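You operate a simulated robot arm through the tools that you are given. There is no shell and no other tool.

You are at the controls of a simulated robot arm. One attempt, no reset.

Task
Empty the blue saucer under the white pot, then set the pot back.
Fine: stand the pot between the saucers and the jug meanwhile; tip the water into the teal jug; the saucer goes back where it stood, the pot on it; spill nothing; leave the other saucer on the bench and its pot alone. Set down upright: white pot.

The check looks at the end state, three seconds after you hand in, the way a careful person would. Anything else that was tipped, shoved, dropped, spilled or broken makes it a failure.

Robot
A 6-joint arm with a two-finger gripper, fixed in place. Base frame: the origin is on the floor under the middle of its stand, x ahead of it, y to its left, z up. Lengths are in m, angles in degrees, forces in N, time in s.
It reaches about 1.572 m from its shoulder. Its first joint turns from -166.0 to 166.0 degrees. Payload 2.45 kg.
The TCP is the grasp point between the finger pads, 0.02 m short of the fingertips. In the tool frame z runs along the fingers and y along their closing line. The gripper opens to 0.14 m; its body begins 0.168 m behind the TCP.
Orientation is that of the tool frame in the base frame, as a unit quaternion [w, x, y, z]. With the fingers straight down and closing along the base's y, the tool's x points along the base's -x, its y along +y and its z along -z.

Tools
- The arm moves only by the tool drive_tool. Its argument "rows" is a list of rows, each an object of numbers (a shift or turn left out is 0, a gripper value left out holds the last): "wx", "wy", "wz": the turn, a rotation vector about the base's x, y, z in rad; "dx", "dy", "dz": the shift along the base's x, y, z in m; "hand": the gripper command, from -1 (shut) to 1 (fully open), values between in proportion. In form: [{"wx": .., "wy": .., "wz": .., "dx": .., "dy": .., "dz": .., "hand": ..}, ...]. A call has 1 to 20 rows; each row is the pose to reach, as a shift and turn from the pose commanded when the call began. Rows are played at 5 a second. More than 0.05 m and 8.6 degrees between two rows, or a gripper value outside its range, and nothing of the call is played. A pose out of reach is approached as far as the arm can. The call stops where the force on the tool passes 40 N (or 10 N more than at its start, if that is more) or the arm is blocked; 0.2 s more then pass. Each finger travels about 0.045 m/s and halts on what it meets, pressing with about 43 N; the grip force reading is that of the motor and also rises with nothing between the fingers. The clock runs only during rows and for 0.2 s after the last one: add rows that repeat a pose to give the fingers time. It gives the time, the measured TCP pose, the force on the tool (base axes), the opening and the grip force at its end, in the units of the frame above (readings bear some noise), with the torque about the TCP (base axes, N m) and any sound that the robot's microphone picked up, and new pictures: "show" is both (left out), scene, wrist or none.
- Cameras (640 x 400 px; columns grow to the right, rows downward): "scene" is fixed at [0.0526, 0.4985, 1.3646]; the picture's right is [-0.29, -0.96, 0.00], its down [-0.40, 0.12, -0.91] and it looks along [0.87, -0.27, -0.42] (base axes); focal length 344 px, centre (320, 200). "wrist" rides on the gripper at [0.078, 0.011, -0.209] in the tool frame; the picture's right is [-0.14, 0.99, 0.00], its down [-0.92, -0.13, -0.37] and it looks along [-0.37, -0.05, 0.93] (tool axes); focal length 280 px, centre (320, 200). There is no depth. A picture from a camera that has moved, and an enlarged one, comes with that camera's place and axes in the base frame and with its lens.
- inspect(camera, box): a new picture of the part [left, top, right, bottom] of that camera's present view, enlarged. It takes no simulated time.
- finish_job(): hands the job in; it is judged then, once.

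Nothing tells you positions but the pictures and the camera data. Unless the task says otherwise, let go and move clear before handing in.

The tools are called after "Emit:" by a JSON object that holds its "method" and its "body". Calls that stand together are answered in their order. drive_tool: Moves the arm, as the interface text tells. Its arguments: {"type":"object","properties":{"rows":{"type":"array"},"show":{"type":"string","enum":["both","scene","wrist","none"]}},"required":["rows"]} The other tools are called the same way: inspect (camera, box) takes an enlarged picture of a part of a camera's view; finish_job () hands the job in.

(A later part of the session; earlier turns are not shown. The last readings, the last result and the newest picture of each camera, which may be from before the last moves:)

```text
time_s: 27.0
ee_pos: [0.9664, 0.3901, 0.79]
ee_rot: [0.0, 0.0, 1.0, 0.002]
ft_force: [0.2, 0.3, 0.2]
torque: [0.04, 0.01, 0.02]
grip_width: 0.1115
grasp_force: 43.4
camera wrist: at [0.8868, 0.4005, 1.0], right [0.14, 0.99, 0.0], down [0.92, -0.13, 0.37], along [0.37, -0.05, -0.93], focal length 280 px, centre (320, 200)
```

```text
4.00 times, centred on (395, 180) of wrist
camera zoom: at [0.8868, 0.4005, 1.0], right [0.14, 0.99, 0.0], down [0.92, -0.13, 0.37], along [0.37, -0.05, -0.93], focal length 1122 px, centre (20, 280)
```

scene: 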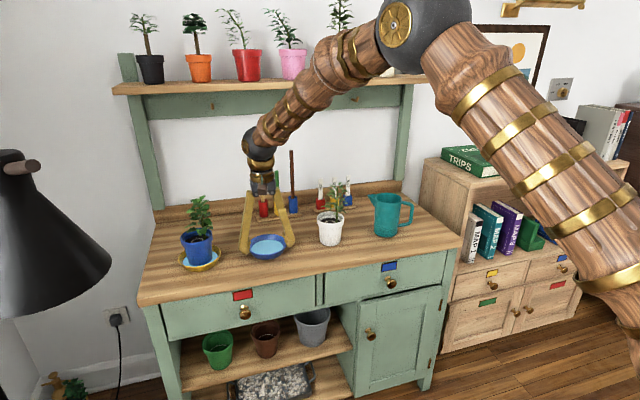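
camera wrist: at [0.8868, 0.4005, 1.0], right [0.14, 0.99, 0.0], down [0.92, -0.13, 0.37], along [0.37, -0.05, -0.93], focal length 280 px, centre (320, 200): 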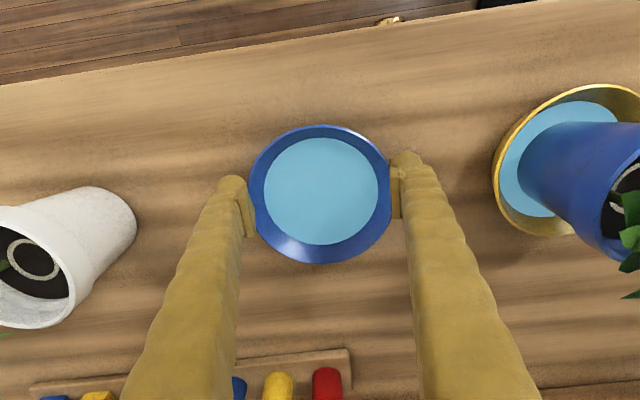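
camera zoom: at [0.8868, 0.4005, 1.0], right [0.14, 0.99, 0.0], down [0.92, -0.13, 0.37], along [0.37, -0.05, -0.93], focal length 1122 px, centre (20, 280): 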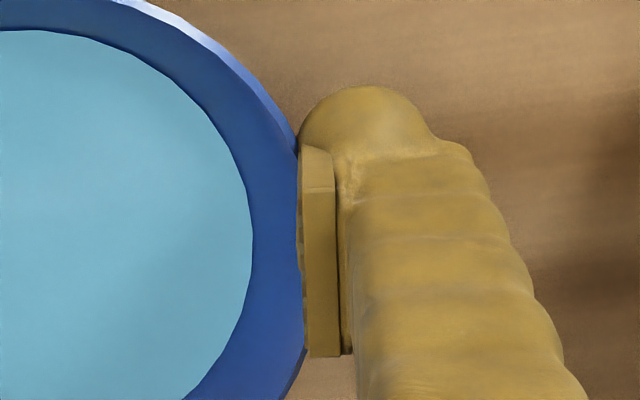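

The pads visibly hold the flared wall on both sides. I'll lift a few millimetres as a test and check that the saucer follows level.

Emit:
{"method": "drive_tool", "body": {"rows": [{"dz": 0.001, "hand": -1}, {"dz": 0.002}, {"dz": 0.004}, {"dz": 0.006}, {"dz": 0.008}, {"dz": 0.01}, {"dz": 0.01}, {"dz": 0.01}], "show": "both"}}

Emit:
{"method": "inspect", "body": {"camera": "scene", "box": [242, 220, 294, 260]}}

Emit:
{"method": "inspect", "body": {"camera": "wrist", "box": [200, 110, 440, 270]}}

```text
time_s: 28.8
ee_pos: [0.9651, 0.3903, 0.8005]
ee_rot: [0.001, 0.0, 1.0, 0.001]
ft_force: [0.0, -0.3, -1.5]
torque: [0.0, 0.02, -0.01]
grip_width: 0.1113
grasp_force: 42.7
camera wrist: at [0.8864, 0.4004, 1.0099], right [0.14, 0.99, 0.0], down [0.92, -0.13, 0.37], along [0.37, -0.05, -0.93], focal length 280 px, centre (320, 200)
```

scene: 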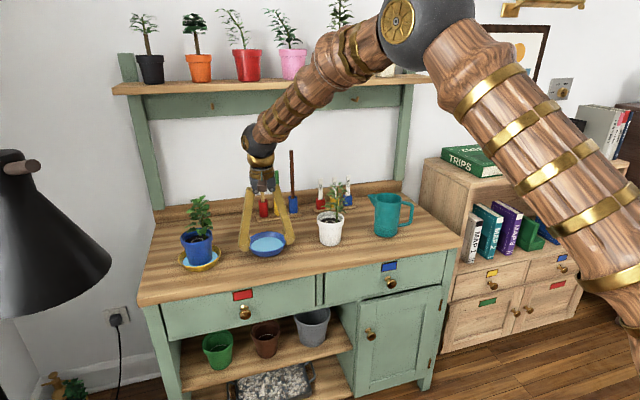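
wrist: 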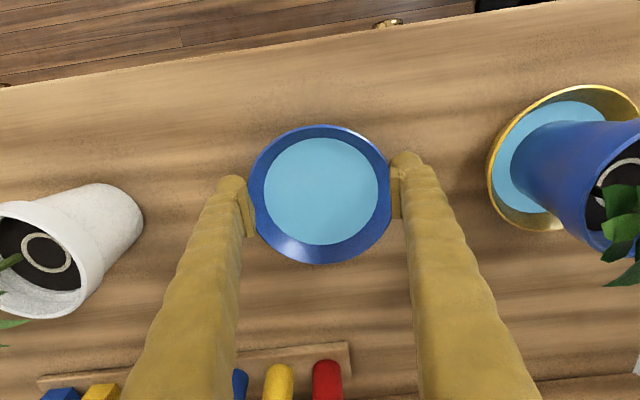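

```text
10.00 times, centred on (268, 240) of scene
camera zoom: at [0.0526, 0.4985, 1.3646], right [-0.29, -0.96, 0.0], down [-0.4, 0.12, -0.91], along [0.87, -0.27, -0.42], focal length 3436 px, centre (840, -200)
```

zoom: 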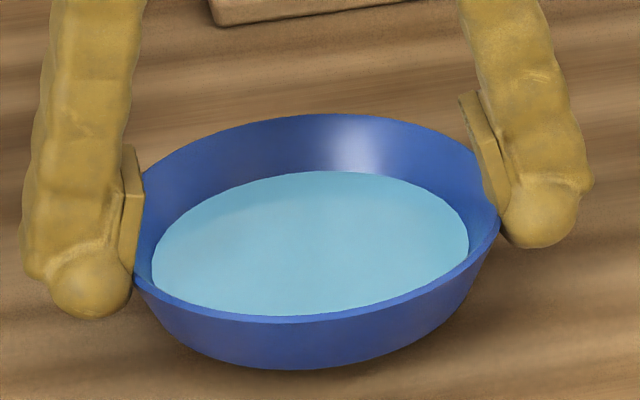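

```text
2.50 times, centred on (320, 190) of wrist
camera zoom: at [0.8864, 0.4004, 1.0099], right [0.14, 0.99, 0.0], down [0.92, -0.13, 0.37], along [0.37, -0.05, -0.93], focal length 701 px, centre (320, 225)
```

zoom: 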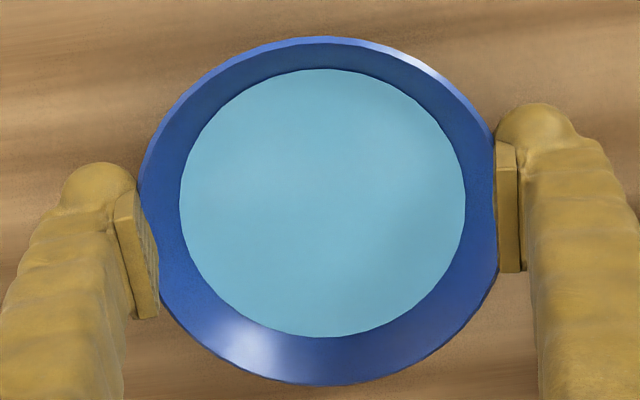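

The saucer follows level, weighs about 0.15 kg, and hasn't shifted in the fingers. I'll raise it gently and draw it back toward me, clear of the plants, with soft ramps.

Emit:
{"method": "drive_tool", "body": {"rows": [{"dz": 0.004, "hand": -1}, {"dz": 0.012}, {"dz": 0.024}, {"dz": 0.04, "dx": -0.004}, {"dz": 0.056, "dx": -0.012}, {"dz": 0.072, "dx": -0.024}, {"dz": 0.088, "dx": -0.04}, {"dz": 0.104, "dx": -0.058}, {"dz": 0.12, "dx": -0.076}, {"dz": 0.136, "dx": -0.094}, {"dz": 0.152, "dx": -0.112}, {"dz": 0.168, "dx": -0.13}, {"dz": 0.184, "dx": -0.148}, {"dz": 0.2, "dx": -0.164}, {"dz": 0.214, "dx": -0.178}, {"dz": 0.226, "dx": -0.19}, {"dz": 0.236, "dx": -0.2}, {"dz": 0.243, "dx": -0.207}, {"dz": 0.248, "dx": -0.213}, {"dz": 0.25, "dx": -0.215}], "show": "both"}}

```text
time_s: 33.0
ee_pos: [0.7516, 0.3903, 1.0508]
ee_rot: [0.0, -0.001, 1.0, 0.001]
ft_force: [-0.3, 0.0, -2.3]
torque: [-0.01, -0.03, 0.02]
grip_width: 0.111
grasp_force: 42.6
camera wrist: at [0.6714, 0.4001, 1.26], right [0.14, 0.99, 0.0], down [0.92, -0.13, 0.37], along [0.37, -0.05, -0.93], focal length 280 px, centre (320, 200)
```

scene: 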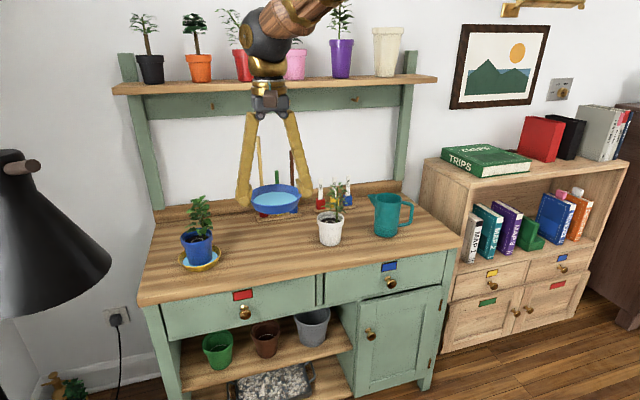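
wrist: 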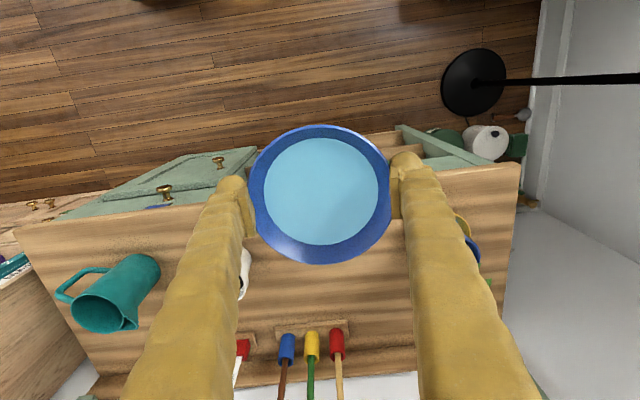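

The saucer is level and full above the front of the bench. I'll slide it sideways toward the jug at a steady slow pace.

Emit:
{"method": "drive_tool", "body": {"rows": [{"dy": -0.004, "hand": -1}, {"dy": -0.012}, {"dy": -0.024}, {"dy": -0.041}, {"dy": -0.06}, {"dy": -0.08}, {"dy": -0.1}, {"dy": -0.12}, {"dy": -0.14}, {"dy": -0.16}, {"dy": -0.18}, {"dy": -0.2}, {"dy": -0.22}, {"dy": -0.24}, {"dy": -0.259}, {"dy": -0.276}, {"dy": -0.288}, {"dy": -0.296}, {"dy": -0.3}, {"dy": -0.3}], "show": "both"}}

Emit:
{"method": "inspect", "body": {"camera": "wrist", "box": [200, 220, 360, 340]}}

```text
time_s: 37.2
ee_pos: [0.7487, 0.0907, 1.0506]
ee_rot: [0.0, 0.0, 1.0, 0.001]
ft_force: [-0.4, -0.6, -1.7]
torque: [0.03, 0.01, -0.01]
grip_width: 0.1112
grasp_force: 42.9
camera wrist: at [0.6713, 0.1, 1.2603], right [0.14, 0.99, 0.0], down [0.92, -0.13, 0.37], along [0.37, -0.05, -0.93], focal length 280 px, centre (320, 200)
```

scene: 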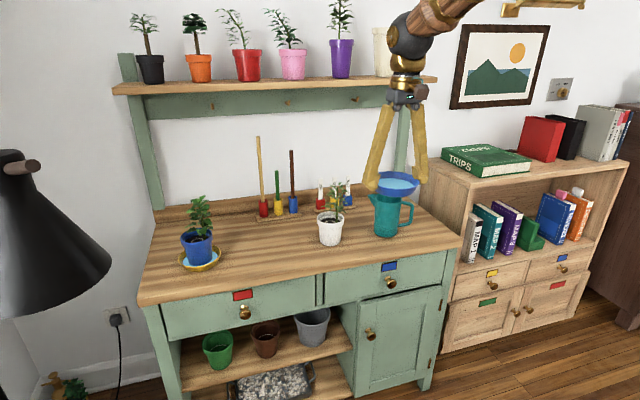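
wrist: 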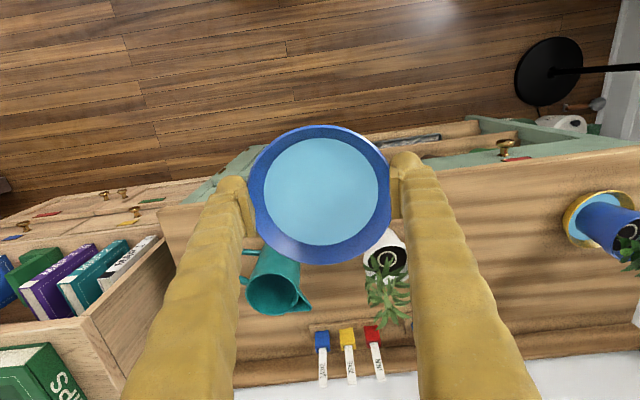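

```text
3.33 times, centred on (280, 280) of wrist
camera zoom: at [0.6713, 0.1, 1.2603], right [0.14, 0.99, 0.0], down [0.92, -0.13, 0.37], along [0.37, -0.05, -0.93], focal length 935 px, centre (453, -67)
```

zoom: 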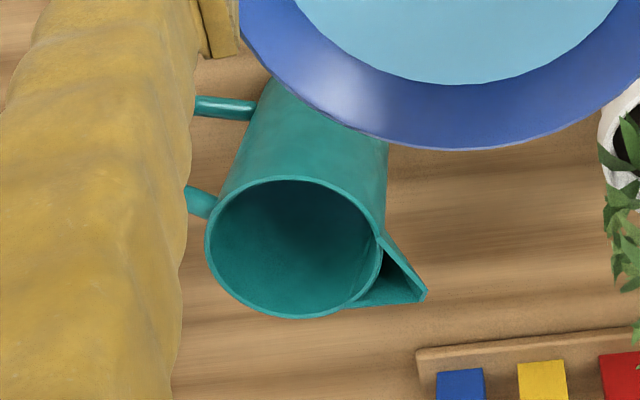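

The jug's rim is centred at about (0.965, -0.018, 0.899) with an inner radius near 0.04 m. I'll pour over its back-right side with the lip coming toward me and the hand leaning back. That keeps clear of the white plant, the shelf and the arm's straight-wrist pose. First I yaw the hand -30° and shift right, still level.

Emit:
{"method": "drive_tool", "body": {"rows": [{"wz": -0.0105, "dy": -0.0029, "hand": -1}, {"wz": -0.0367, "dy": -0.0101}, {"wz": -0.0733, "dy": -0.0202}, {"wz": -0.1152, "dy": -0.0317}, {"wz": -0.1623, "dy": -0.0446}, {"wz": -0.2094, "dy": -0.0576}, {"wz": -0.2618, "dy": -0.072}, {"wz": -0.3142, "dy": -0.0864}, {"wz": -0.3613, "dy": -0.0994}, {"wz": -0.4084, "dy": -0.1123}, {"wz": -0.4503, "dy": -0.1238}, {"wz": -0.4869, "dy": -0.1339}, {"wz": -0.5131, "dy": -0.1411}, {"wz": -0.5236, "dy": -0.144}, {"wz": -0.5236, "dy": -0.144}], "show": "both"}}

Emit:
{"method": "inspect", "body": {"camera": "wrist", "box": [160, 110, 480, 330]}}

Emit:
{"method": "inspect", "body": {"camera": "scene", "box": [340, 130, 460, 250]}}

```text
time_s: 40.4
ee_pos: [0.7501, -0.0543, 1.0495]
ee_rot: [0.001, 0.258, 0.966, 0.001]
ft_force: [0.7, 0.2, -1.6]
torque: [0.01, 0.03, 0.0]
grip_width: 0.111
grasp_force: 42.9
camera wrist: at [0.687, -0.0061, 1.2599], right [0.61, 0.79, 0.0], down [0.73, -0.57, 0.37], along [0.29, -0.23, -0.93], focal length 280 px, centre (320, 200)
```

scene: 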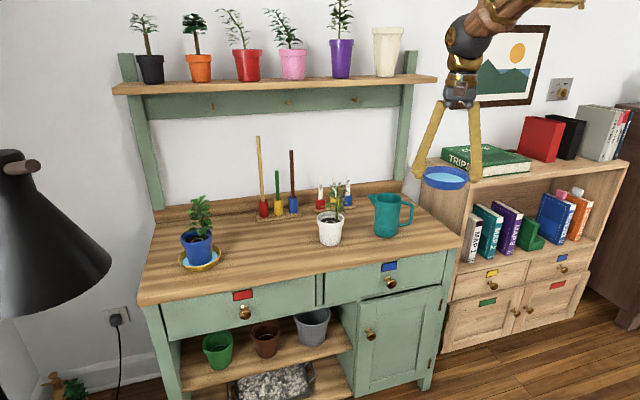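
wrist: 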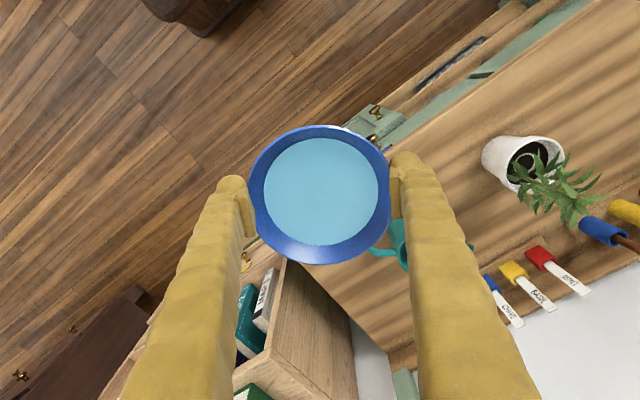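

```text
1.82 times, centred on (320, 220) of wrist
camera zoom: at [0.687, -0.0061, 1.2599], right [0.61, 0.79, 0.0], down [0.73, -0.57, 0.37], along [0.29, -0.23, -0.93], focal length 510 px, centre (320, 164)
```

zoom: 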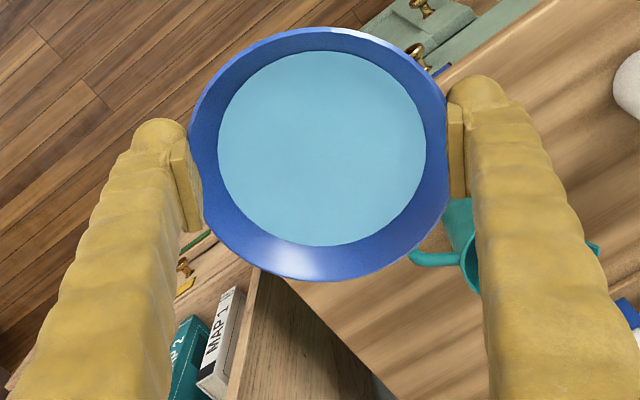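

```text
3.33 times, centred on (400, 190) of scene
camera zoom: at [0.0526, 0.4985, 1.3646], right [-0.29, -0.96, 0.0], down [-0.4, 0.12, -0.91], along [0.87, -0.27, -0.42], focal length 1145 px, centre (53, 233)
```

zoom: 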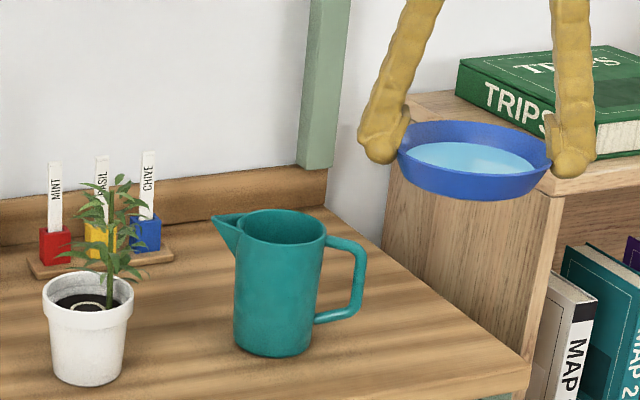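

The hand turned cleanly and the water is level. Now I carry it forward over the jug at z = 1.05 and lean the hand back by 8°, well short of the pouring angle.

Emit:
{"method": "drive_tool", "body": {"rows": [{"dx": 0.003, "hand": -1}, {"dx": 0.01}, {"dx": 0.021}, {"dx": 0.036}, {"dx": 0.053}, {"dx": 0.07}, {"dx": 0.088}, {"dx": 0.106}, {"dx": 0.124, "wx": -0.0035, "wy": -0.006}, {"dx": 0.142, "wx": -0.0105, "wy": -0.0181}, {"dx": 0.16, "wx": -0.0175, "wy": -0.0302}, {"dx": 0.178, "wx": -0.0258, "wy": -0.0447}, {"dx": 0.196, "wx": -0.0349, "wy": -0.0605}, {"dx": 0.213, "wx": -0.044, "wy": -0.0762}, {"dx": 0.229, "wx": -0.0524, "wy": -0.0907}, {"dx": 0.243, "wx": -0.0593, "wy": -0.1028}, {"dx": 0.256, "wx": -0.0663, "wy": -0.1149}, {"dx": 0.266, "wx": -0.0698, "wy": -0.1209}, {"dx": 0.273, "wx": -0.0698, "wy": -0.1209}, {"dx": 0.277, "wx": -0.0698, "wy": -0.1209}], "show": "both"}}

Emit:
{"method": "inspect", "body": {"camera": "scene", "box": [320, 100, 460, 250]}}

Emit:
{"method": "inspect", "body": {"camera": "wrist", "box": [200, 80, 440, 280]}}

```text
time_s: 44.6
ee_pos: [1.0284, -0.0541, 1.0509]
ee_rot: [0.068, 0.259, 0.963, -0.017]
ft_force: [0.5, 0.3, -1.8]
torque: [0.05, 0.02, 0.0]
grip_width: 0.1111
grasp_force: 43.3
camera wrist: at [0.94, 0.0079, 1.247], right [0.61, 0.79, 0.02], down [0.68, -0.54, 0.49], along [0.4, -0.29, -0.87], focal length 280 px, centre (320, 200)
```

scene: 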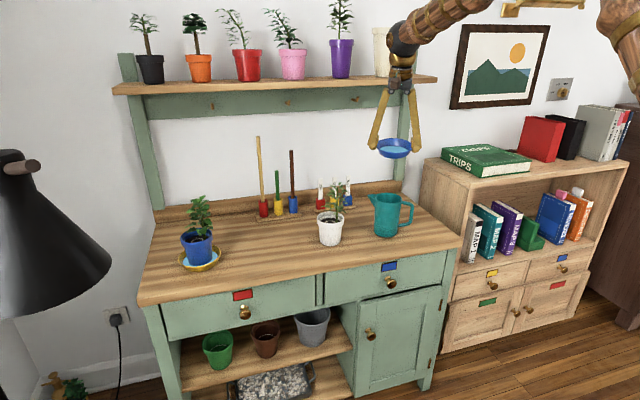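
wrist: 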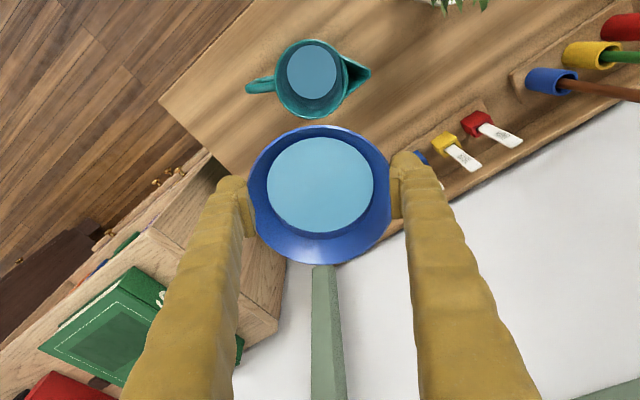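

```text
2.67 times, centred on (390, 175) of scene
camera zoom: at [0.0526, 0.4985, 1.3646], right [-0.29, -0.96, 0.0], down [-0.4, 0.12, -0.91], along [0.87, -0.27, -0.42], focal length 916 px, centre (133, 267)
```

zoom: 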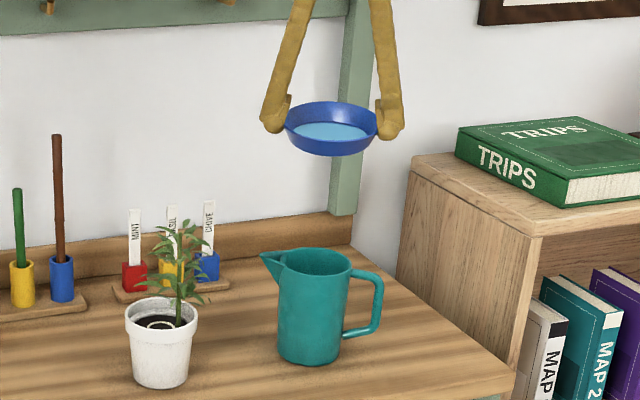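

```text
2.00 times, centred on (320, 180) of wrist
camera zoom: at [0.94, 0.0079, 1.247], right [0.61, 0.79, 0.02], down [0.68, -0.54, 0.49], along [0.4, -0.29, -0.87], focal length 561 px, centre (320, 240)
```

zoom: 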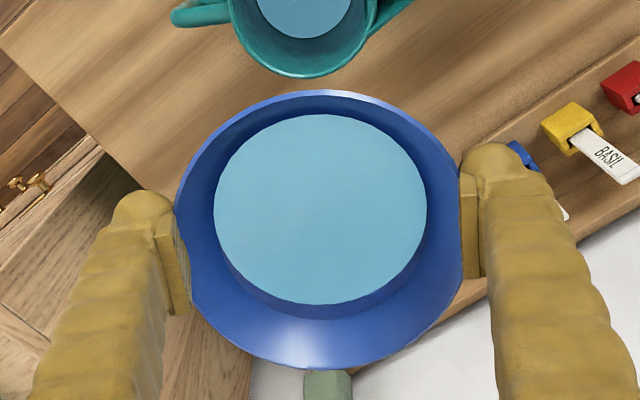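

The jug seen from directly above confirms its centre at about (0.966, -0.019). There's already a little water in it, with plenty of room. I'll lower the saucer to pouring height.

Emit:
{"method": "drive_tool", "body": {"rows": [{"dz": -0.004, "hand": -1}, {"dz": -0.012}, {"dz": -0.023}, {"dz": -0.036}, {"dz": -0.05}, {"dz": -0.063}, {"dz": -0.075}, {"dz": -0.085}, {"dz": -0.092}, {"dz": -0.095}, {"dz": -0.095}], "show": "both"}}

Emit:
{"method": "inspect", "body": {"camera": "scene", "box": [340, 150, 440, 250]}}

Emit:
{"method": "inspect", "body": {"camera": "wrist", "box": [200, 0, 440, 280]}}

```text
time_s: 47.0
ee_pos: [1.0277, -0.0544, 0.9554]
ee_rot: [0.068, 0.259, 0.963, -0.018]
ft_force: [0.1, 0.6, -1.0]
torque: [-0.01, -0.04, -0.02]
grip_width: 0.1109
grasp_force: 42.8
camera wrist: at [0.9396, 0.0079, 1.1519], right [0.61, 0.79, 0.02], down [0.68, -0.54, 0.49], along [0.4, -0.29, -0.87], focal length 280 px, centre (320, 200)
```

scene: 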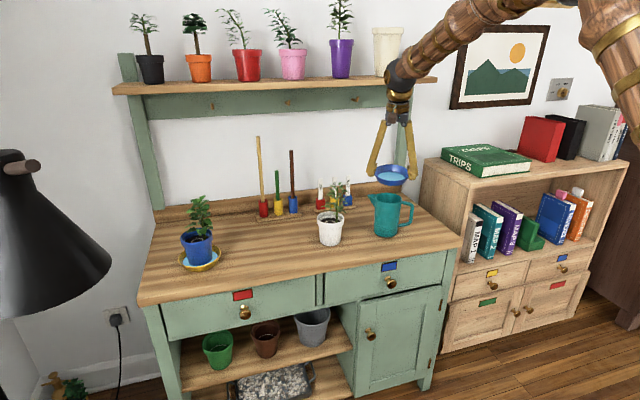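
wrist: 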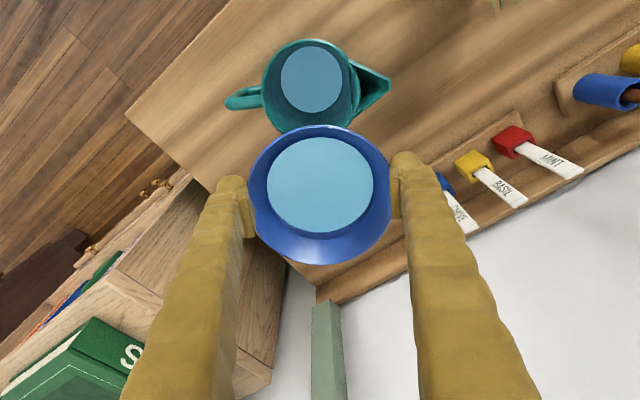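

```text
4.00 times, centred on (390, 200) of scene
camera zoom: at [0.0526, 0.4985, 1.3646], right [-0.29, -0.96, 0.0], down [-0.4, 0.12, -0.91], along [0.87, -0.27, -0.42], focal length 1374 px, centre (40, 200)
```

zoom: 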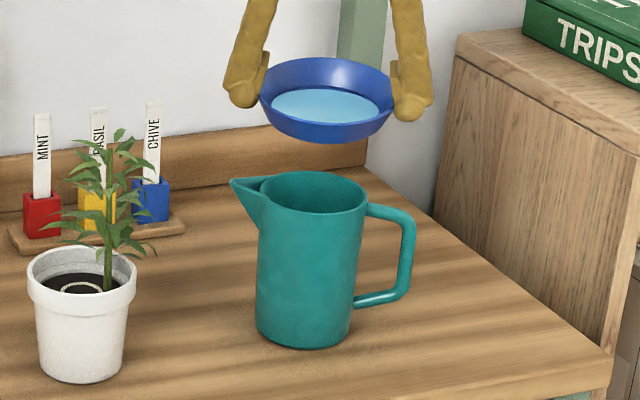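

```text
1.43 times, centred on (320, 140) of wrist
camera zoom: at [0.9396, 0.0079, 1.1519], right [0.61, 0.79, 0.02], down [0.68, -0.54, 0.49], along [0.4, -0.29, -0.87], focal length 401 px, centre (320, 286)
```

zoom: 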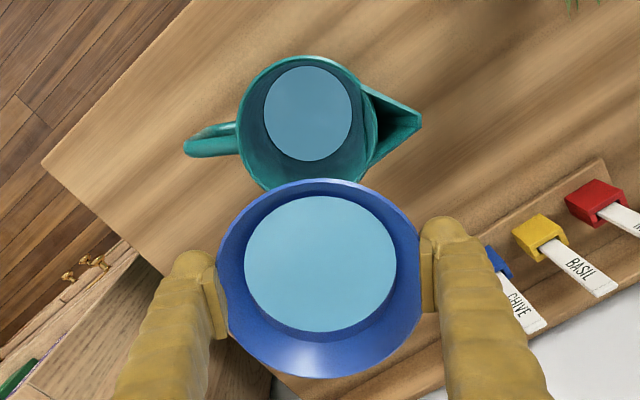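

The pouring lip sits just inside the jug's near-back edge, about 5 cm above the rim. I'll start tipping very slowly about the lip, from 8° to 28°.

Emit:
{"method": "drive_tool", "body": {"rows": [{"wx": -0.0087, "wy": -0.0151, "dx": -0.0009, "dy": 0.0005, "hand": -1}, {"wx": -0.0175, "wy": -0.0302, "dx": -0.0019, "dy": 0.0011}, {"wx": -0.0262, "wy": -0.0453, "dx": -0.0029, "dy": 0.0017}, {"wx": -0.0349, "wy": -0.0605, "dx": -0.004, "dy": 0.0023}, {"wx": -0.0436, "wy": -0.0756, "dx": -0.0042, "dy": 0.0024}, {"wx": -0.0524, "wy": -0.0907, "dx": -0.0043, "dy": 0.0025}, {"wx": -0.0611, "wy": -0.1058, "dx": -0.0044, "dy": 0.0026}, {"wx": -0.0698, "wy": -0.1209, "dx": -0.0046, "dy": 0.0027}, {"wx": -0.0785, "wy": -0.136, "dx": -0.0048, "dy": 0.0028}, {"wx": -0.0873, "wy": -0.1511, "dx": -0.005, "dy": 0.0029}, {"wx": -0.096, "wy": -0.1663, "dx": -0.0052, "dy": 0.003}, {"wx": -0.1047, "wy": -0.1814, "dx": -0.0055, "dy": 0.0032}, {"wx": -0.1134, "wy": -0.1965, "dx": -0.0057, "dy": 0.0033, "dz": 0.0003}, {"wx": -0.1222, "wy": -0.2116, "dx": -0.0061, "dy": 0.0035, "dz": 0.0006}, {"wx": -0.1309, "wy": -0.2267, "dx": -0.0064, "dy": 0.0037, "dz": 0.0009}, {"wx": -0.1396, "wy": -0.2418, "dx": -0.0067, "dy": 0.0039, "dz": 0.0012}, {"wx": -0.1484, "wy": -0.257, "dx": -0.007, "dy": 0.0041, "dz": 0.0015}, {"wx": -0.1571, "wy": -0.2721, "dx": -0.0074, "dy": 0.0043, "dz": 0.0018}, {"wx": -0.1658, "wy": -0.2872, "dx": -0.0078, "dy": 0.0045, "dz": 0.0021}, {"wx": -0.1745, "wy": -0.3023, "dx": -0.0081, "dy": 0.0047, "dz": 0.0024}], "show": "both"}}

Emit:
{"method": "inspect", "body": {"camera": "scene", "box": [340, 150, 440, 250]}}

Emit:
{"method": "inspect", "body": {"camera": "wrist", "box": [200, 0, 440, 280]}}

```text
time_s: 51.2
ee_pos: [1.0201, -0.0486, 0.9569]
ee_rot: [0.234, 0.25, 0.937, -0.063]
ft_force: [-0.5, -0.2, -1.2]
torque: [0.02, -0.01, -0.05]
grip_width: 0.1113
grasp_force: 42.6
camera wrist: at [0.879, 0.0432, 1.1062], right [0.6, 0.8, 0.07], down [0.49, -0.43, 0.76], along [0.63, -0.42, -0.65], focal length 280 px, centre (320, 200)
```

scene: 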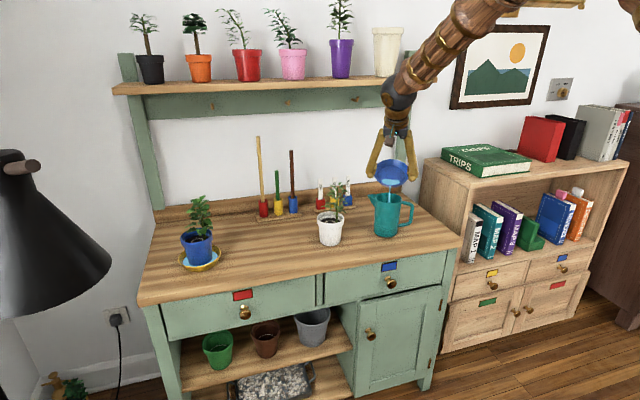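
wrist: 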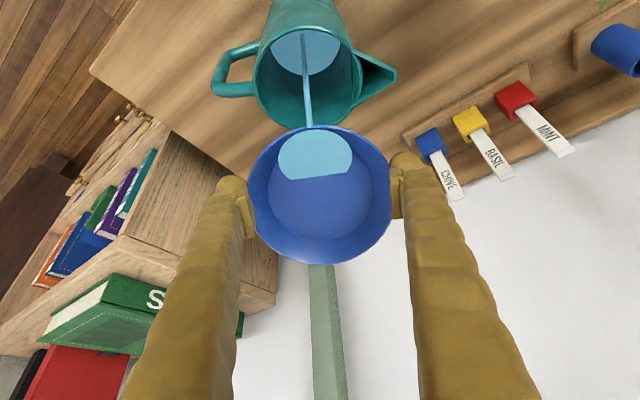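

```text
4.00 times, centred on (390, 200) of scene
camera zoom: at [0.0526, 0.4985, 1.3646], right [-0.29, -0.96, 0.0], down [-0.4, 0.12, -0.91], along [0.87, -0.27, -0.42], focal length 1374 px, centre (40, 200)
```

zoom: 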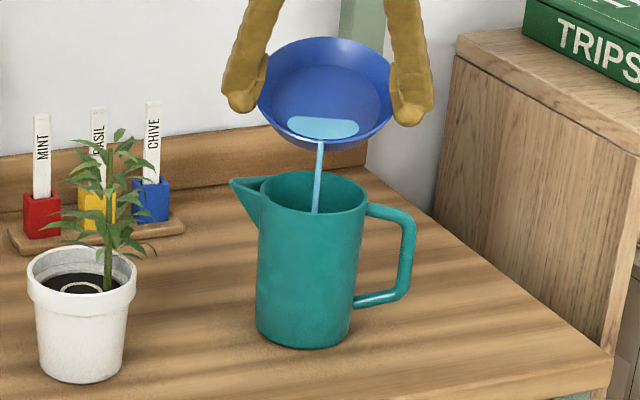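

```text
1.43 times, centred on (320, 140) of wrist
camera zoom: at [0.879, 0.0432, 1.1062], right [0.6, 0.8, 0.07], down [0.49, -0.43, 0.76], along [0.63, -0.42, -0.65], focal length 401 px, centre (320, 286)
```

zoom: 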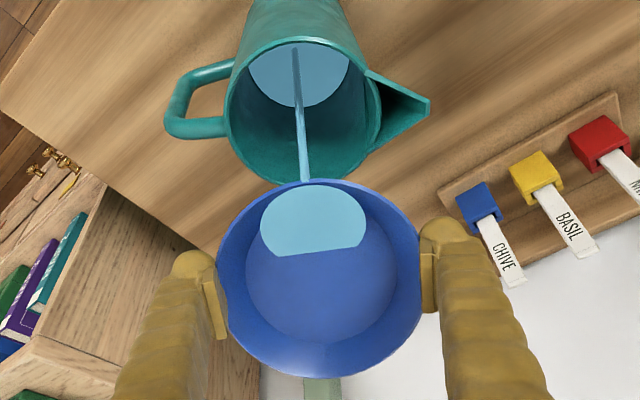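

A clean thin stream is falling into the jug. I'll continue tipping slowly from 28° to 48°.

Emit:
{"method": "drive_tool", "body": {"rows": [{"wx": -0.0087, "wy": -0.0151, "dx": -0.0004, "dy": 0.0002, "dz": 0.0003, "hand": -1}, {"wx": -0.0175, "wy": -0.0302, "dx": -0.0008, "dy": 0.0005, "dz": 0.0006}, {"wx": -0.0262, "wy": -0.0453, "dx": -0.0012, "dy": 0.0007, "dz": 0.0009}, {"wx": -0.0349, "wy": -0.0605, "dx": -0.0016, "dy": 0.001, "dz": 0.0012}, {"wx": -0.0436, "wy": -0.0756, "dx": -0.0021, "dy": 0.0012, "dz": 0.0015}, {"wx": -0.0524, "wy": -0.0907, "dx": -0.0026, "dy": 0.0015, "dz": 0.0018}, {"wx": -0.0611, "wy": -0.1058, "dx": -0.0031, "dy": 0.0018, "dz": 0.0021}, {"wx": -0.0698, "wy": -0.1209, "dx": -0.0036, "dy": 0.0021, "dz": 0.0024}, {"wx": -0.0785, "wy": -0.136, "dx": -0.0041, "dy": 0.0024, "dz": 0.0027}, {"wx": -0.0873, "wy": -0.1511, "dx": -0.0046, "dy": 0.0027, "dz": 0.003}, {"wx": -0.096, "wy": -0.1663, "dx": -0.0051, "dy": 0.003, "dz": 0.0033}, {"wx": -0.1047, "wy": -0.1814, "dx": -0.0056, "dy": 0.0033, "dz": 0.0037}, {"wx": -0.1134, "wy": -0.1965, "dx": -0.0062, "dy": 0.0036, "dz": 0.0041}, {"wx": -0.1222, "wy": -0.2116, "dx": -0.0068, "dy": 0.004, "dz": 0.0045}, {"wx": -0.1309, "wy": -0.2267, "dx": -0.0074, "dy": 0.0043, "dz": 0.0048}, {"wx": -0.1396, "wy": -0.2418, "dx": -0.0081, "dy": 0.0047, "dz": 0.0051}, {"wx": -0.1484, "wy": -0.257, "dx": -0.0087, "dy": 0.005, "dz": 0.0055}, {"wx": -0.1571, "wy": -0.2721, "dx": -0.0093, "dy": 0.0054, "dz": 0.0058}, {"wx": -0.1658, "wy": -0.2872, "dx": -0.0099, "dy": 0.0057, "dz": 0.0061}, {"wx": -0.1745, "wy": -0.3023, "dx": -0.0105, "dy": 0.0061, "dz": 0.0064}], "show": "both"}}

Emit:
{"method": "inspect", "body": {"camera": "scene", "box": [340, 150, 440, 250]}}

Emit:
{"method": "inspect", "body": {"camera": "wrist", "box": [200, 0, 440, 280]}}

```text
time_s: 55.4
ee_pos: [1.0069, -0.0431, 0.9638]
ee_rot: [0.393, 0.236, 0.883, -0.105]
ft_force: [-0.7, 0.0, -0.9]
torque: [0.02, 0.06, -0.03]
grip_width: 0.1106
grasp_force: 42.8
camera wrist: at [0.8334, 0.0695, 1.0463], right [0.57, 0.81, 0.1], down [0.23, -0.28, 0.93], along [0.79, -0.51, -0.35], focal length 280 px, centre (320, 200)
```

scene: 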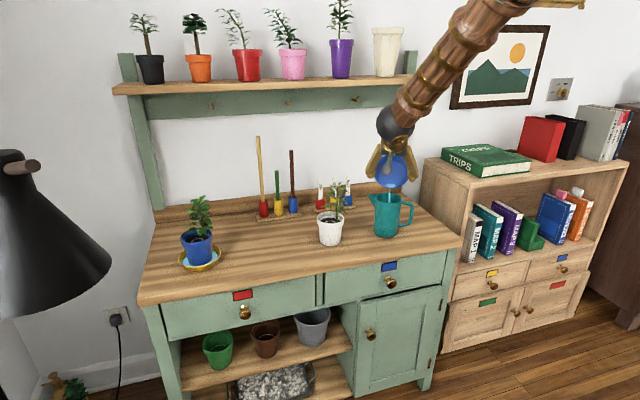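
wrist: 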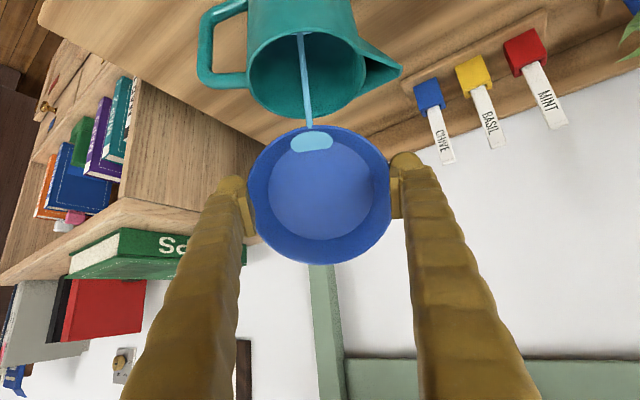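

```text
4.00 times, centred on (390, 200) of scene
camera zoom: at [0.0526, 0.4985, 1.3646], right [-0.29, -0.96, 0.0], down [-0.4, 0.12, -0.91], along [0.87, -0.27, -0.42], focal length 1374 px, centre (40, 200)
```

zoom: 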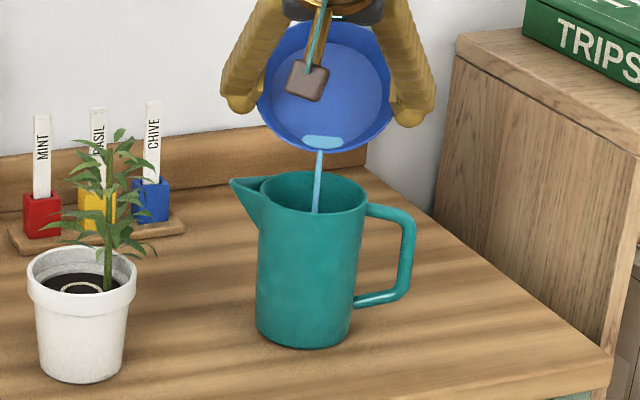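

```text
1.43 times, centred on (320, 140) of wrist
camera zoom: at [0.8334, 0.0695, 1.0463], right [0.57, 0.81, 0.1], down [0.23, -0.28, 0.93], along [0.79, -0.51, -0.35], focal length 401 px, centre (320, 286)
```

zoom: 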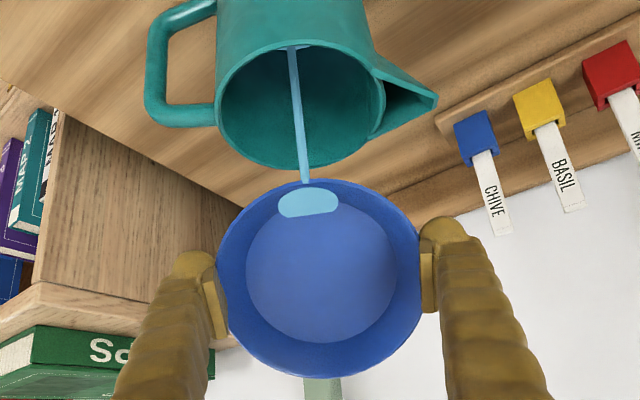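

Most of the water is out and the stream still lands inside the jug. I'll continue from 48° to 88°.

Emit:
{"method": "drive_tool", "body": {"rows": [{"wx": -0.01745, "wy": -0.03023, "dx": -0.0013, "dy": 0.0008, "dz": 0.0005, "hand": -1}, {"wx": -0.0349, "wy": -0.0605, "dx": -0.0027, "dy": 0.0016, "dz": 0.0011}, {"wx": -0.0524, "wy": -0.0907, "dx": -0.0042, "dy": 0.0024, "dz": 0.0016}, {"wx": -0.0698, "wy": -0.1209, "dx": -0.0056, "dy": 0.0033, "dz": 0.0022}, {"wx": -0.0873, "wy": -0.1511, "dx": -0.0071, "dy": 0.0041, "dz": 0.0027}, {"wx": -0.1047, "wy": -0.1814, "dx": -0.0087, "dy": 0.005, "dz": 0.0032}, {"wx": -0.1222, "wy": -0.2116, "dx": -0.0103, "dy": 0.006, "dz": 0.004}, {"wx": -0.1396, "wy": -0.2418, "dx": -0.012, "dy": 0.0069, "dz": 0.0048}, {"wx": -0.1571, "wy": -0.2721, "dx": -0.0136, "dy": 0.0079, "dz": 0.0056}, {"wx": -0.1745, "wy": -0.3023, "dx": -0.0152, "dy": 0.0088, "dz": 0.0064}, {"wx": -0.192, "wy": -0.3325, "dx": -0.0169, "dy": 0.0098, "dz": 0.0072}, {"wx": -0.2094, "wy": -0.3628, "dx": -0.0186, "dy": 0.0108, "dz": 0.008}, {"wx": -0.2269, "wy": -0.393, "dx": -0.0204, "dy": 0.0118, "dz": 0.0088}, {"wx": -0.2443, "wy": -0.4232, "dx": -0.0222, "dy": 0.0128, "dz": 0.0096}, {"wx": -0.2618, "wy": -0.4534, "dx": -0.024, "dy": 0.0139, "dz": 0.0104}, {"wx": -0.2793, "wy": -0.4837, "dx": -0.0258, "dy": 0.0149, "dz": 0.0112}, {"wx": -0.2967, "wy": -0.5139, "dx": -0.0276, "dy": 0.016, "dz": 0.0118}, {"wx": -0.3142, "wy": -0.5441, "dx": -0.0294, "dy": 0.017, "dz": 0.0124}, {"wx": -0.3316, "wy": -0.5744, "dx": -0.0313, "dy": 0.0181, "dz": 0.013}, {"wx": -0.3491, "wy": -0.6046, "dx": -0.0332, "dy": 0.0192, "dz": 0.0136}], "show": "both"}}

Emit:
{"method": "inspect", "body": {"camera": "scene", "box": [340, 150, 440, 250]}}

Emit:
{"method": "inspect", "body": {"camera": "wrist", "box": [200, 0, 440, 280]}}

```text
time_s: 59.6
ee_pos: [0.9763, -0.0235, 0.9776]
ee_rot: [0.671, 0.185, 0.695, -0.179]
ft_force: [0.3, 0.2, -0.7]
torque: [0.06, 0.01, -0.01]
grip_width: 0.1111
grasp_force: 43.4
camera wrist: at [0.797, 0.0908, 0.9081], right [0.5, 0.86, 0.14], down [-0.36, 0.06, 0.93], along [0.79, -0.51, 0.33], focal length 280 px, centre (320, 200)
```

scene: 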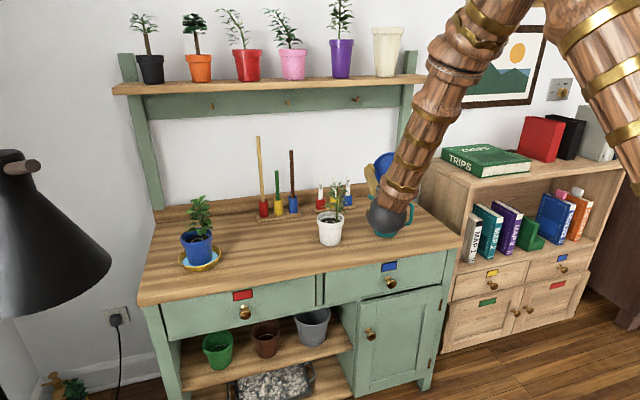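
wrist: 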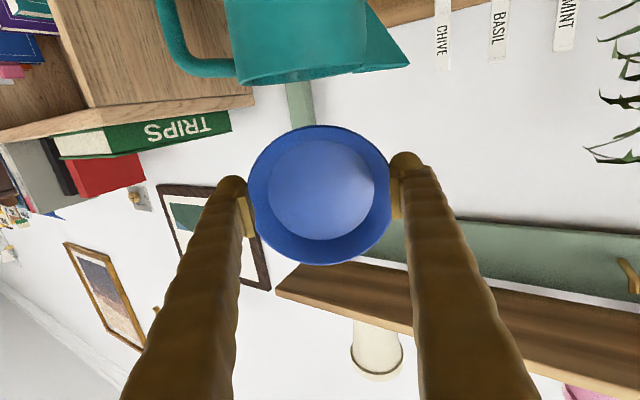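

```text
4.00 times, centred on (390, 200) of scene
camera zoom: at [0.0526, 0.4985, 1.3646], right [-0.29, -0.96, 0.0], down [-0.4, 0.12, -0.91], along [0.87, -0.27, -0.42], focal length 1374 px, centre (40, 200)
```

zoom: 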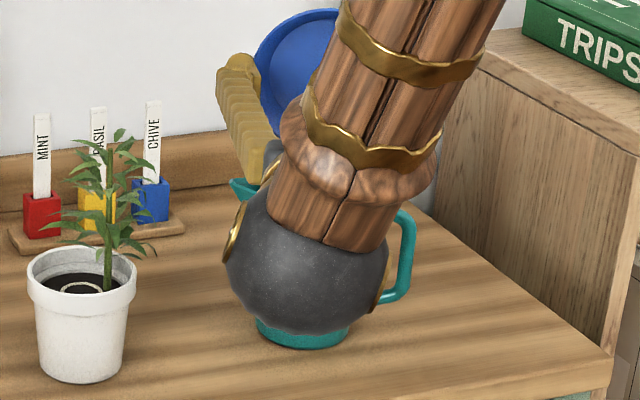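

```text
1.43 times, centred on (320, 140) of wrist
camera zoom: at [0.797, 0.0908, 0.9081], right [0.5, 0.86, 0.14], down [-0.36, 0.06, 0.93], along [0.79, -0.51, 0.33], focal length 401 px, centre (320, 286)
```

zoom: 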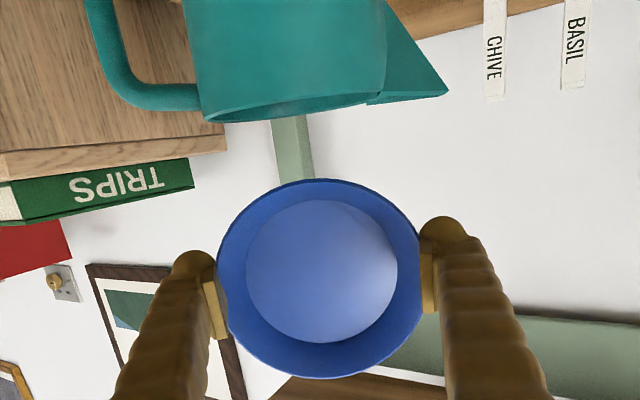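

The saucer looks empty. I'll tip 5° further and hold two seconds so the last drops go into the jug.

Emit:
{"method": "drive_tool", "body": {"rows": [{"wx": -0.01745, "wy": -0.03023, "dx": -0.0018, "dy": 0.001, "dz": 0.0008, "hand": -1}, {"wx": -0.0349, "wy": -0.0605, "dx": -0.0036, "dy": 0.0021, "dz": 0.0015}, {"wx": -0.0436, "wy": -0.0756, "dx": -0.0047, "dy": 0.0027, "dz": 0.002}, {"wx": -0.0436, "wy": -0.0756, "dx": -0.0047, "dy": 0.0027, "dz": 0.002}, {"wx": -0.0436, "wy": -0.0756, "dx": -0.0047, "dy": 0.0027, "dz": 0.002}, {"wx": -0.0436, "wy": -0.0756, "dx": -0.0047, "dy": 0.0027, "dz": 0.002}, {"wx": -0.0436, "wy": -0.0756, "dx": -0.0047, "dy": 0.0027, "dz": 0.002}, {"wx": -0.0436, "wy": -0.0756, "dx": -0.0047, "dy": 0.0027, "dz": 0.002}, {"wx": -0.0436, "wy": -0.0756, "dx": -0.0047, "dy": 0.0027, "dz": 0.002}, {"wx": -0.0436, "wy": -0.0756, "dx": -0.0047, "dy": 0.0027, "dz": 0.002}, {"wx": -0.0436, "wy": -0.0756, "dx": -0.0047, "dy": 0.0027, "dz": 0.002}, {"wx": -0.0436, "wy": -0.0756, "dx": -0.0047, "dy": 0.0027, "dz": 0.002}], "show": "both"}}

Emit:
{"method": "inspect", "body": {"camera": "wrist", "box": [230, 100, 410, 280]}}

```text
time_s: 62.2
ee_pos: [0.9703, -0.0221, 0.9797]
ee_rot: [0.7, 0.178, 0.665, -0.188]
ft_force: [0.3, 0.0, -0.8]
torque: [0.04, 0.01, 0.03]
grip_width: 0.1109
grasp_force: 42.9
camera wrist: at [0.7981, 0.0901, 0.8916], right [0.49, 0.86, 0.14], down [-0.42, 0.1, 0.9], along [0.76, -0.5, 0.41], focal length 280 px, centre (320, 200)
```

scene: 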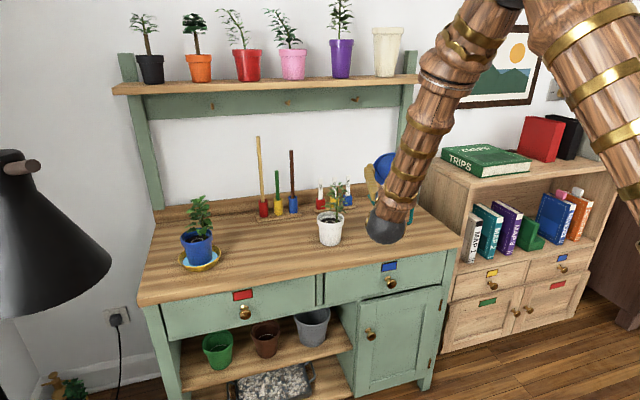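
wrist: 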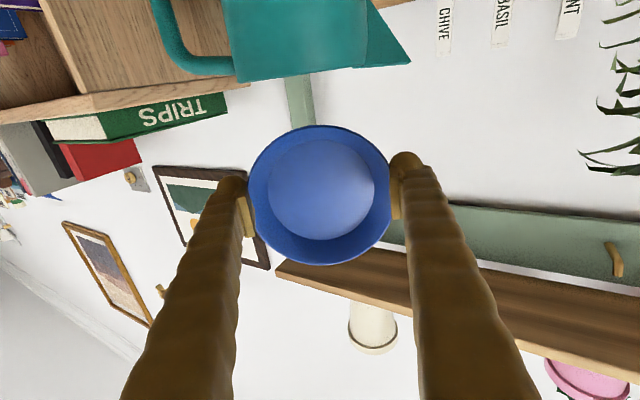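

```text
2.22 times, centred on (320, 190) of wrist
camera zoom: at [0.7981, 0.0901, 0.8916], right [0.49, 0.86, 0.14], down [-0.42, 0.1, 0.9], along [0.76, -0.5, 0.41], focal length 623 px, centre (320, 222)
```

zoom: 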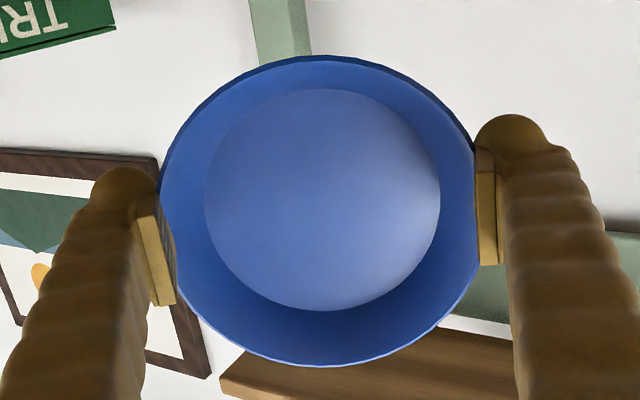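

The saucer is empty and the force reads a lighter load. I'll raise it and turn it back level while drawing away from the jug.

Emit:
{"method": "drive_tool", "body": {"rows": [{"wx": 0.0406, "wy": 0.0703, "dx": -0.004, "dz": 0.008, "hand": -1}, {"wx": 0.0812, "wy": 0.1406, "dx": -0.008, "dz": 0.016}, {"wx": 0.1218, "wy": 0.2109, "dx": -0.013, "dz": 0.024}, {"wx": 0.1624, "wy": 0.2812, "dx": -0.018, "dz": 0.032}, {"wx": 0.203, "wy": 0.3515, "dx": -0.023, "dz": 0.038}, {"wx": 0.2435, "wy": 0.4217, "dx": -0.029, "dz": 0.044}, {"wx": 0.2841, "wy": 0.492, "dx": -0.035, "dz": 0.05}, {"wx": 0.3247, "wy": 0.5623, "dx": -0.042, "dz": 0.055}, {"wx": 0.3653, "wy": 0.6326, "dx": -0.049, "dz": 0.06}, {"wx": 0.4059, "wy": 0.7029, "dx": -0.056, "dz": 0.064}, {"wx": 0.4465, "wy": 0.7732, "dx": -0.063, "dz": 0.067}, {"wx": 0.4871, "wy": 0.8435, "dx": -0.07, "dz": 0.069}, {"wx": 0.5277, "wy": 0.9138, "dx": -0.077, "dz": 0.07}, {"wx": 0.5683, "wy": 0.9841, "dx": -0.084, "dz": 0.07}, {"wx": 0.6089, "wy": 1.0544, "dx": -0.091, "dz": 0.07}, {"wx": 0.6494, "wy": 1.1246, "dx": -0.098, "dz": 0.07}, {"wx": 0.69, "wy": 1.1949, "dx": -0.105, "dz": 0.07}, {"wx": 0.7306, "wy": 1.2652, "dx": -0.111, "dz": 0.07}, {"wx": 0.7712, "wy": 1.3355, "dx": -0.116, "dz": 0.07}, {"wx": 0.8116, "wy": 1.4056, "dx": -0.12, "dz": 0.07}], "show": "both"}}

Emit:
{"method": "inspect", "body": {"camera": "scene", "box": [300, 130, 460, 260]}}

```text
time_s: 66.4
ee_pos: [0.8502, -0.0218, 1.0508]
ee_rot: [0.0, 0.258, 0.966, 0.0]
ft_force: [-0.1, -0.4, -1.0]
torque: [0.0, 0.03, 0.02]
grip_width: 0.1113
grasp_force: 43.2
camera wrist: at [0.7877, 0.0263, 1.2599], right [0.61, 0.79, 0.0], down [0.73, -0.57, 0.37], along [0.29, -0.22, -0.93], focal length 280 px, centre (320, 200)
```

scene: 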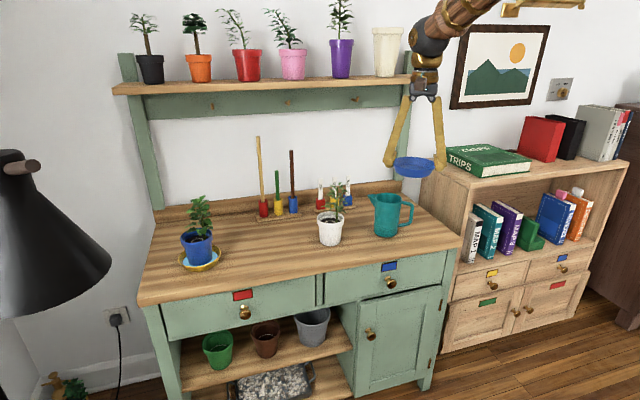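
wrist: 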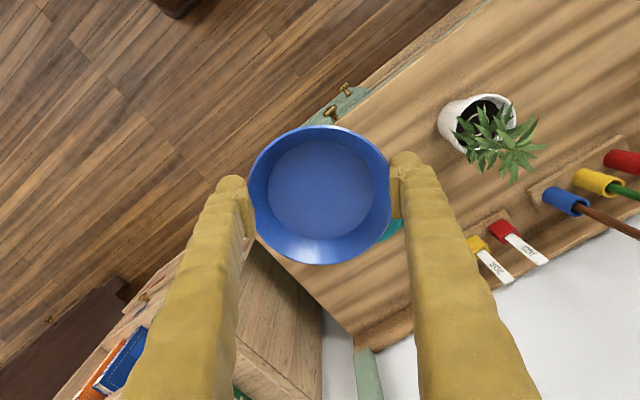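

```text
3.08 times, centred on (380, 195) of scene
camera zoom: at [0.0526, 0.4985, 1.3646], right [-0.29, -0.96, 0.0], down [-0.4, 0.12, -0.91], along [0.87, -0.27, -0.42], focal length 1057 px, centre (135, 215)
```

zoom: 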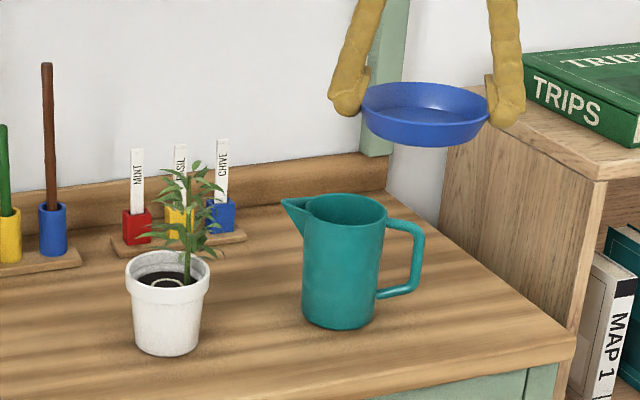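

The saucer is dry and the bench around the jug is clean. I'll carry the saucer back along the same front route while undoing the yaw.

Emit:
{"method": "drive_tool", "body": {"rows": [{"wz": 0.0052, "dx": -0.001, "dy": 0.0041, "hand": -1}, {"wz": 0.0183, "dx": -0.0035, "dy": 0.0144}, {"wz": 0.0393, "dx": -0.0075, "dy": 0.0308}, {"wz": 0.0655, "dx": -0.0126, "dy": 0.0514}, {"wz": 0.0942, "dx": -0.0181, "dy": 0.074}, {"wz": 0.1257, "dx": -0.0241, "dy": 0.0987}, {"wz": 0.1571, "dx": -0.0302, "dy": 0.1234}, {"wz": 0.1885, "dx": -0.0362, "dy": 0.1481}, {"wz": 0.2199, "dx": -0.0422, "dy": 0.1727}, {"wz": 0.2513, "dx": -0.0482, "dy": 0.1974}, {"wz": 0.2827, "dx": -0.0543, "dy": 0.2221}, {"wz": 0.3142, "dx": -0.0603, "dy": 0.2468}, {"wz": 0.3456, "dx": -0.0663, "dy": 0.2715}, {"wz": 0.377, "dx": -0.0724, "dy": 0.2961}, {"wz": 0.4084, "dx": -0.0784, "dy": 0.3208}, {"wz": 0.4398, "dx": -0.0844, "dy": 0.3455}, {"wz": 0.4686, "dx": -0.0899, "dy": 0.3681}, {"wz": 0.4948, "dx": -0.095, "dy": 0.3887}, {"wz": 0.5131, "dx": -0.0985, "dy": 0.4031}, {"wz": 0.5236, "dx": -0.1005, "dy": 0.4113}], "show": "both"}}

```text
time_s: 70.6
ee_pos: [0.7497, 0.3902, 1.0491]
ee_rot: [0.0, 0.0, 1.0, 0.001]
ft_force: [0.1, -0.3, -0.6]
torque: [-0.02, 0.0, 0.0]
grip_width: 0.1113
grasp_force: 42.6
camera wrist: at [0.6711, 0.3999, 1.2591], right [0.14, 0.99, 0.0], down [0.92, -0.13, 0.37], along [0.37, -0.05, -0.93], focal length 280 px, centre (320, 200)
```

scene: 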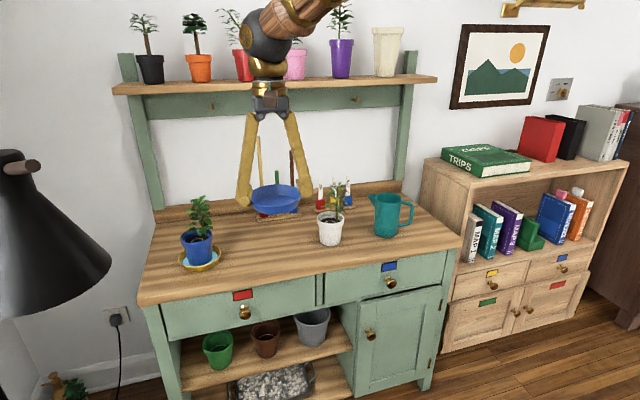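
wrist: 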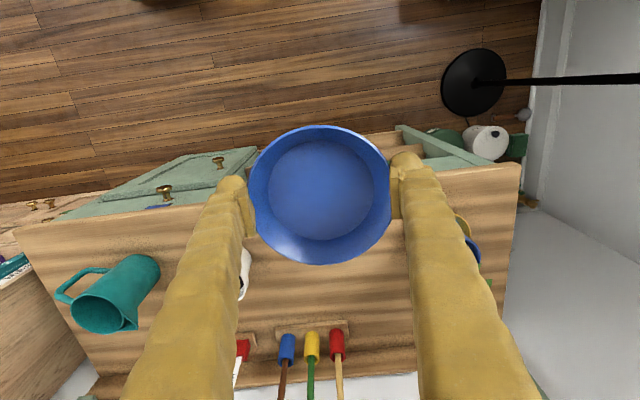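

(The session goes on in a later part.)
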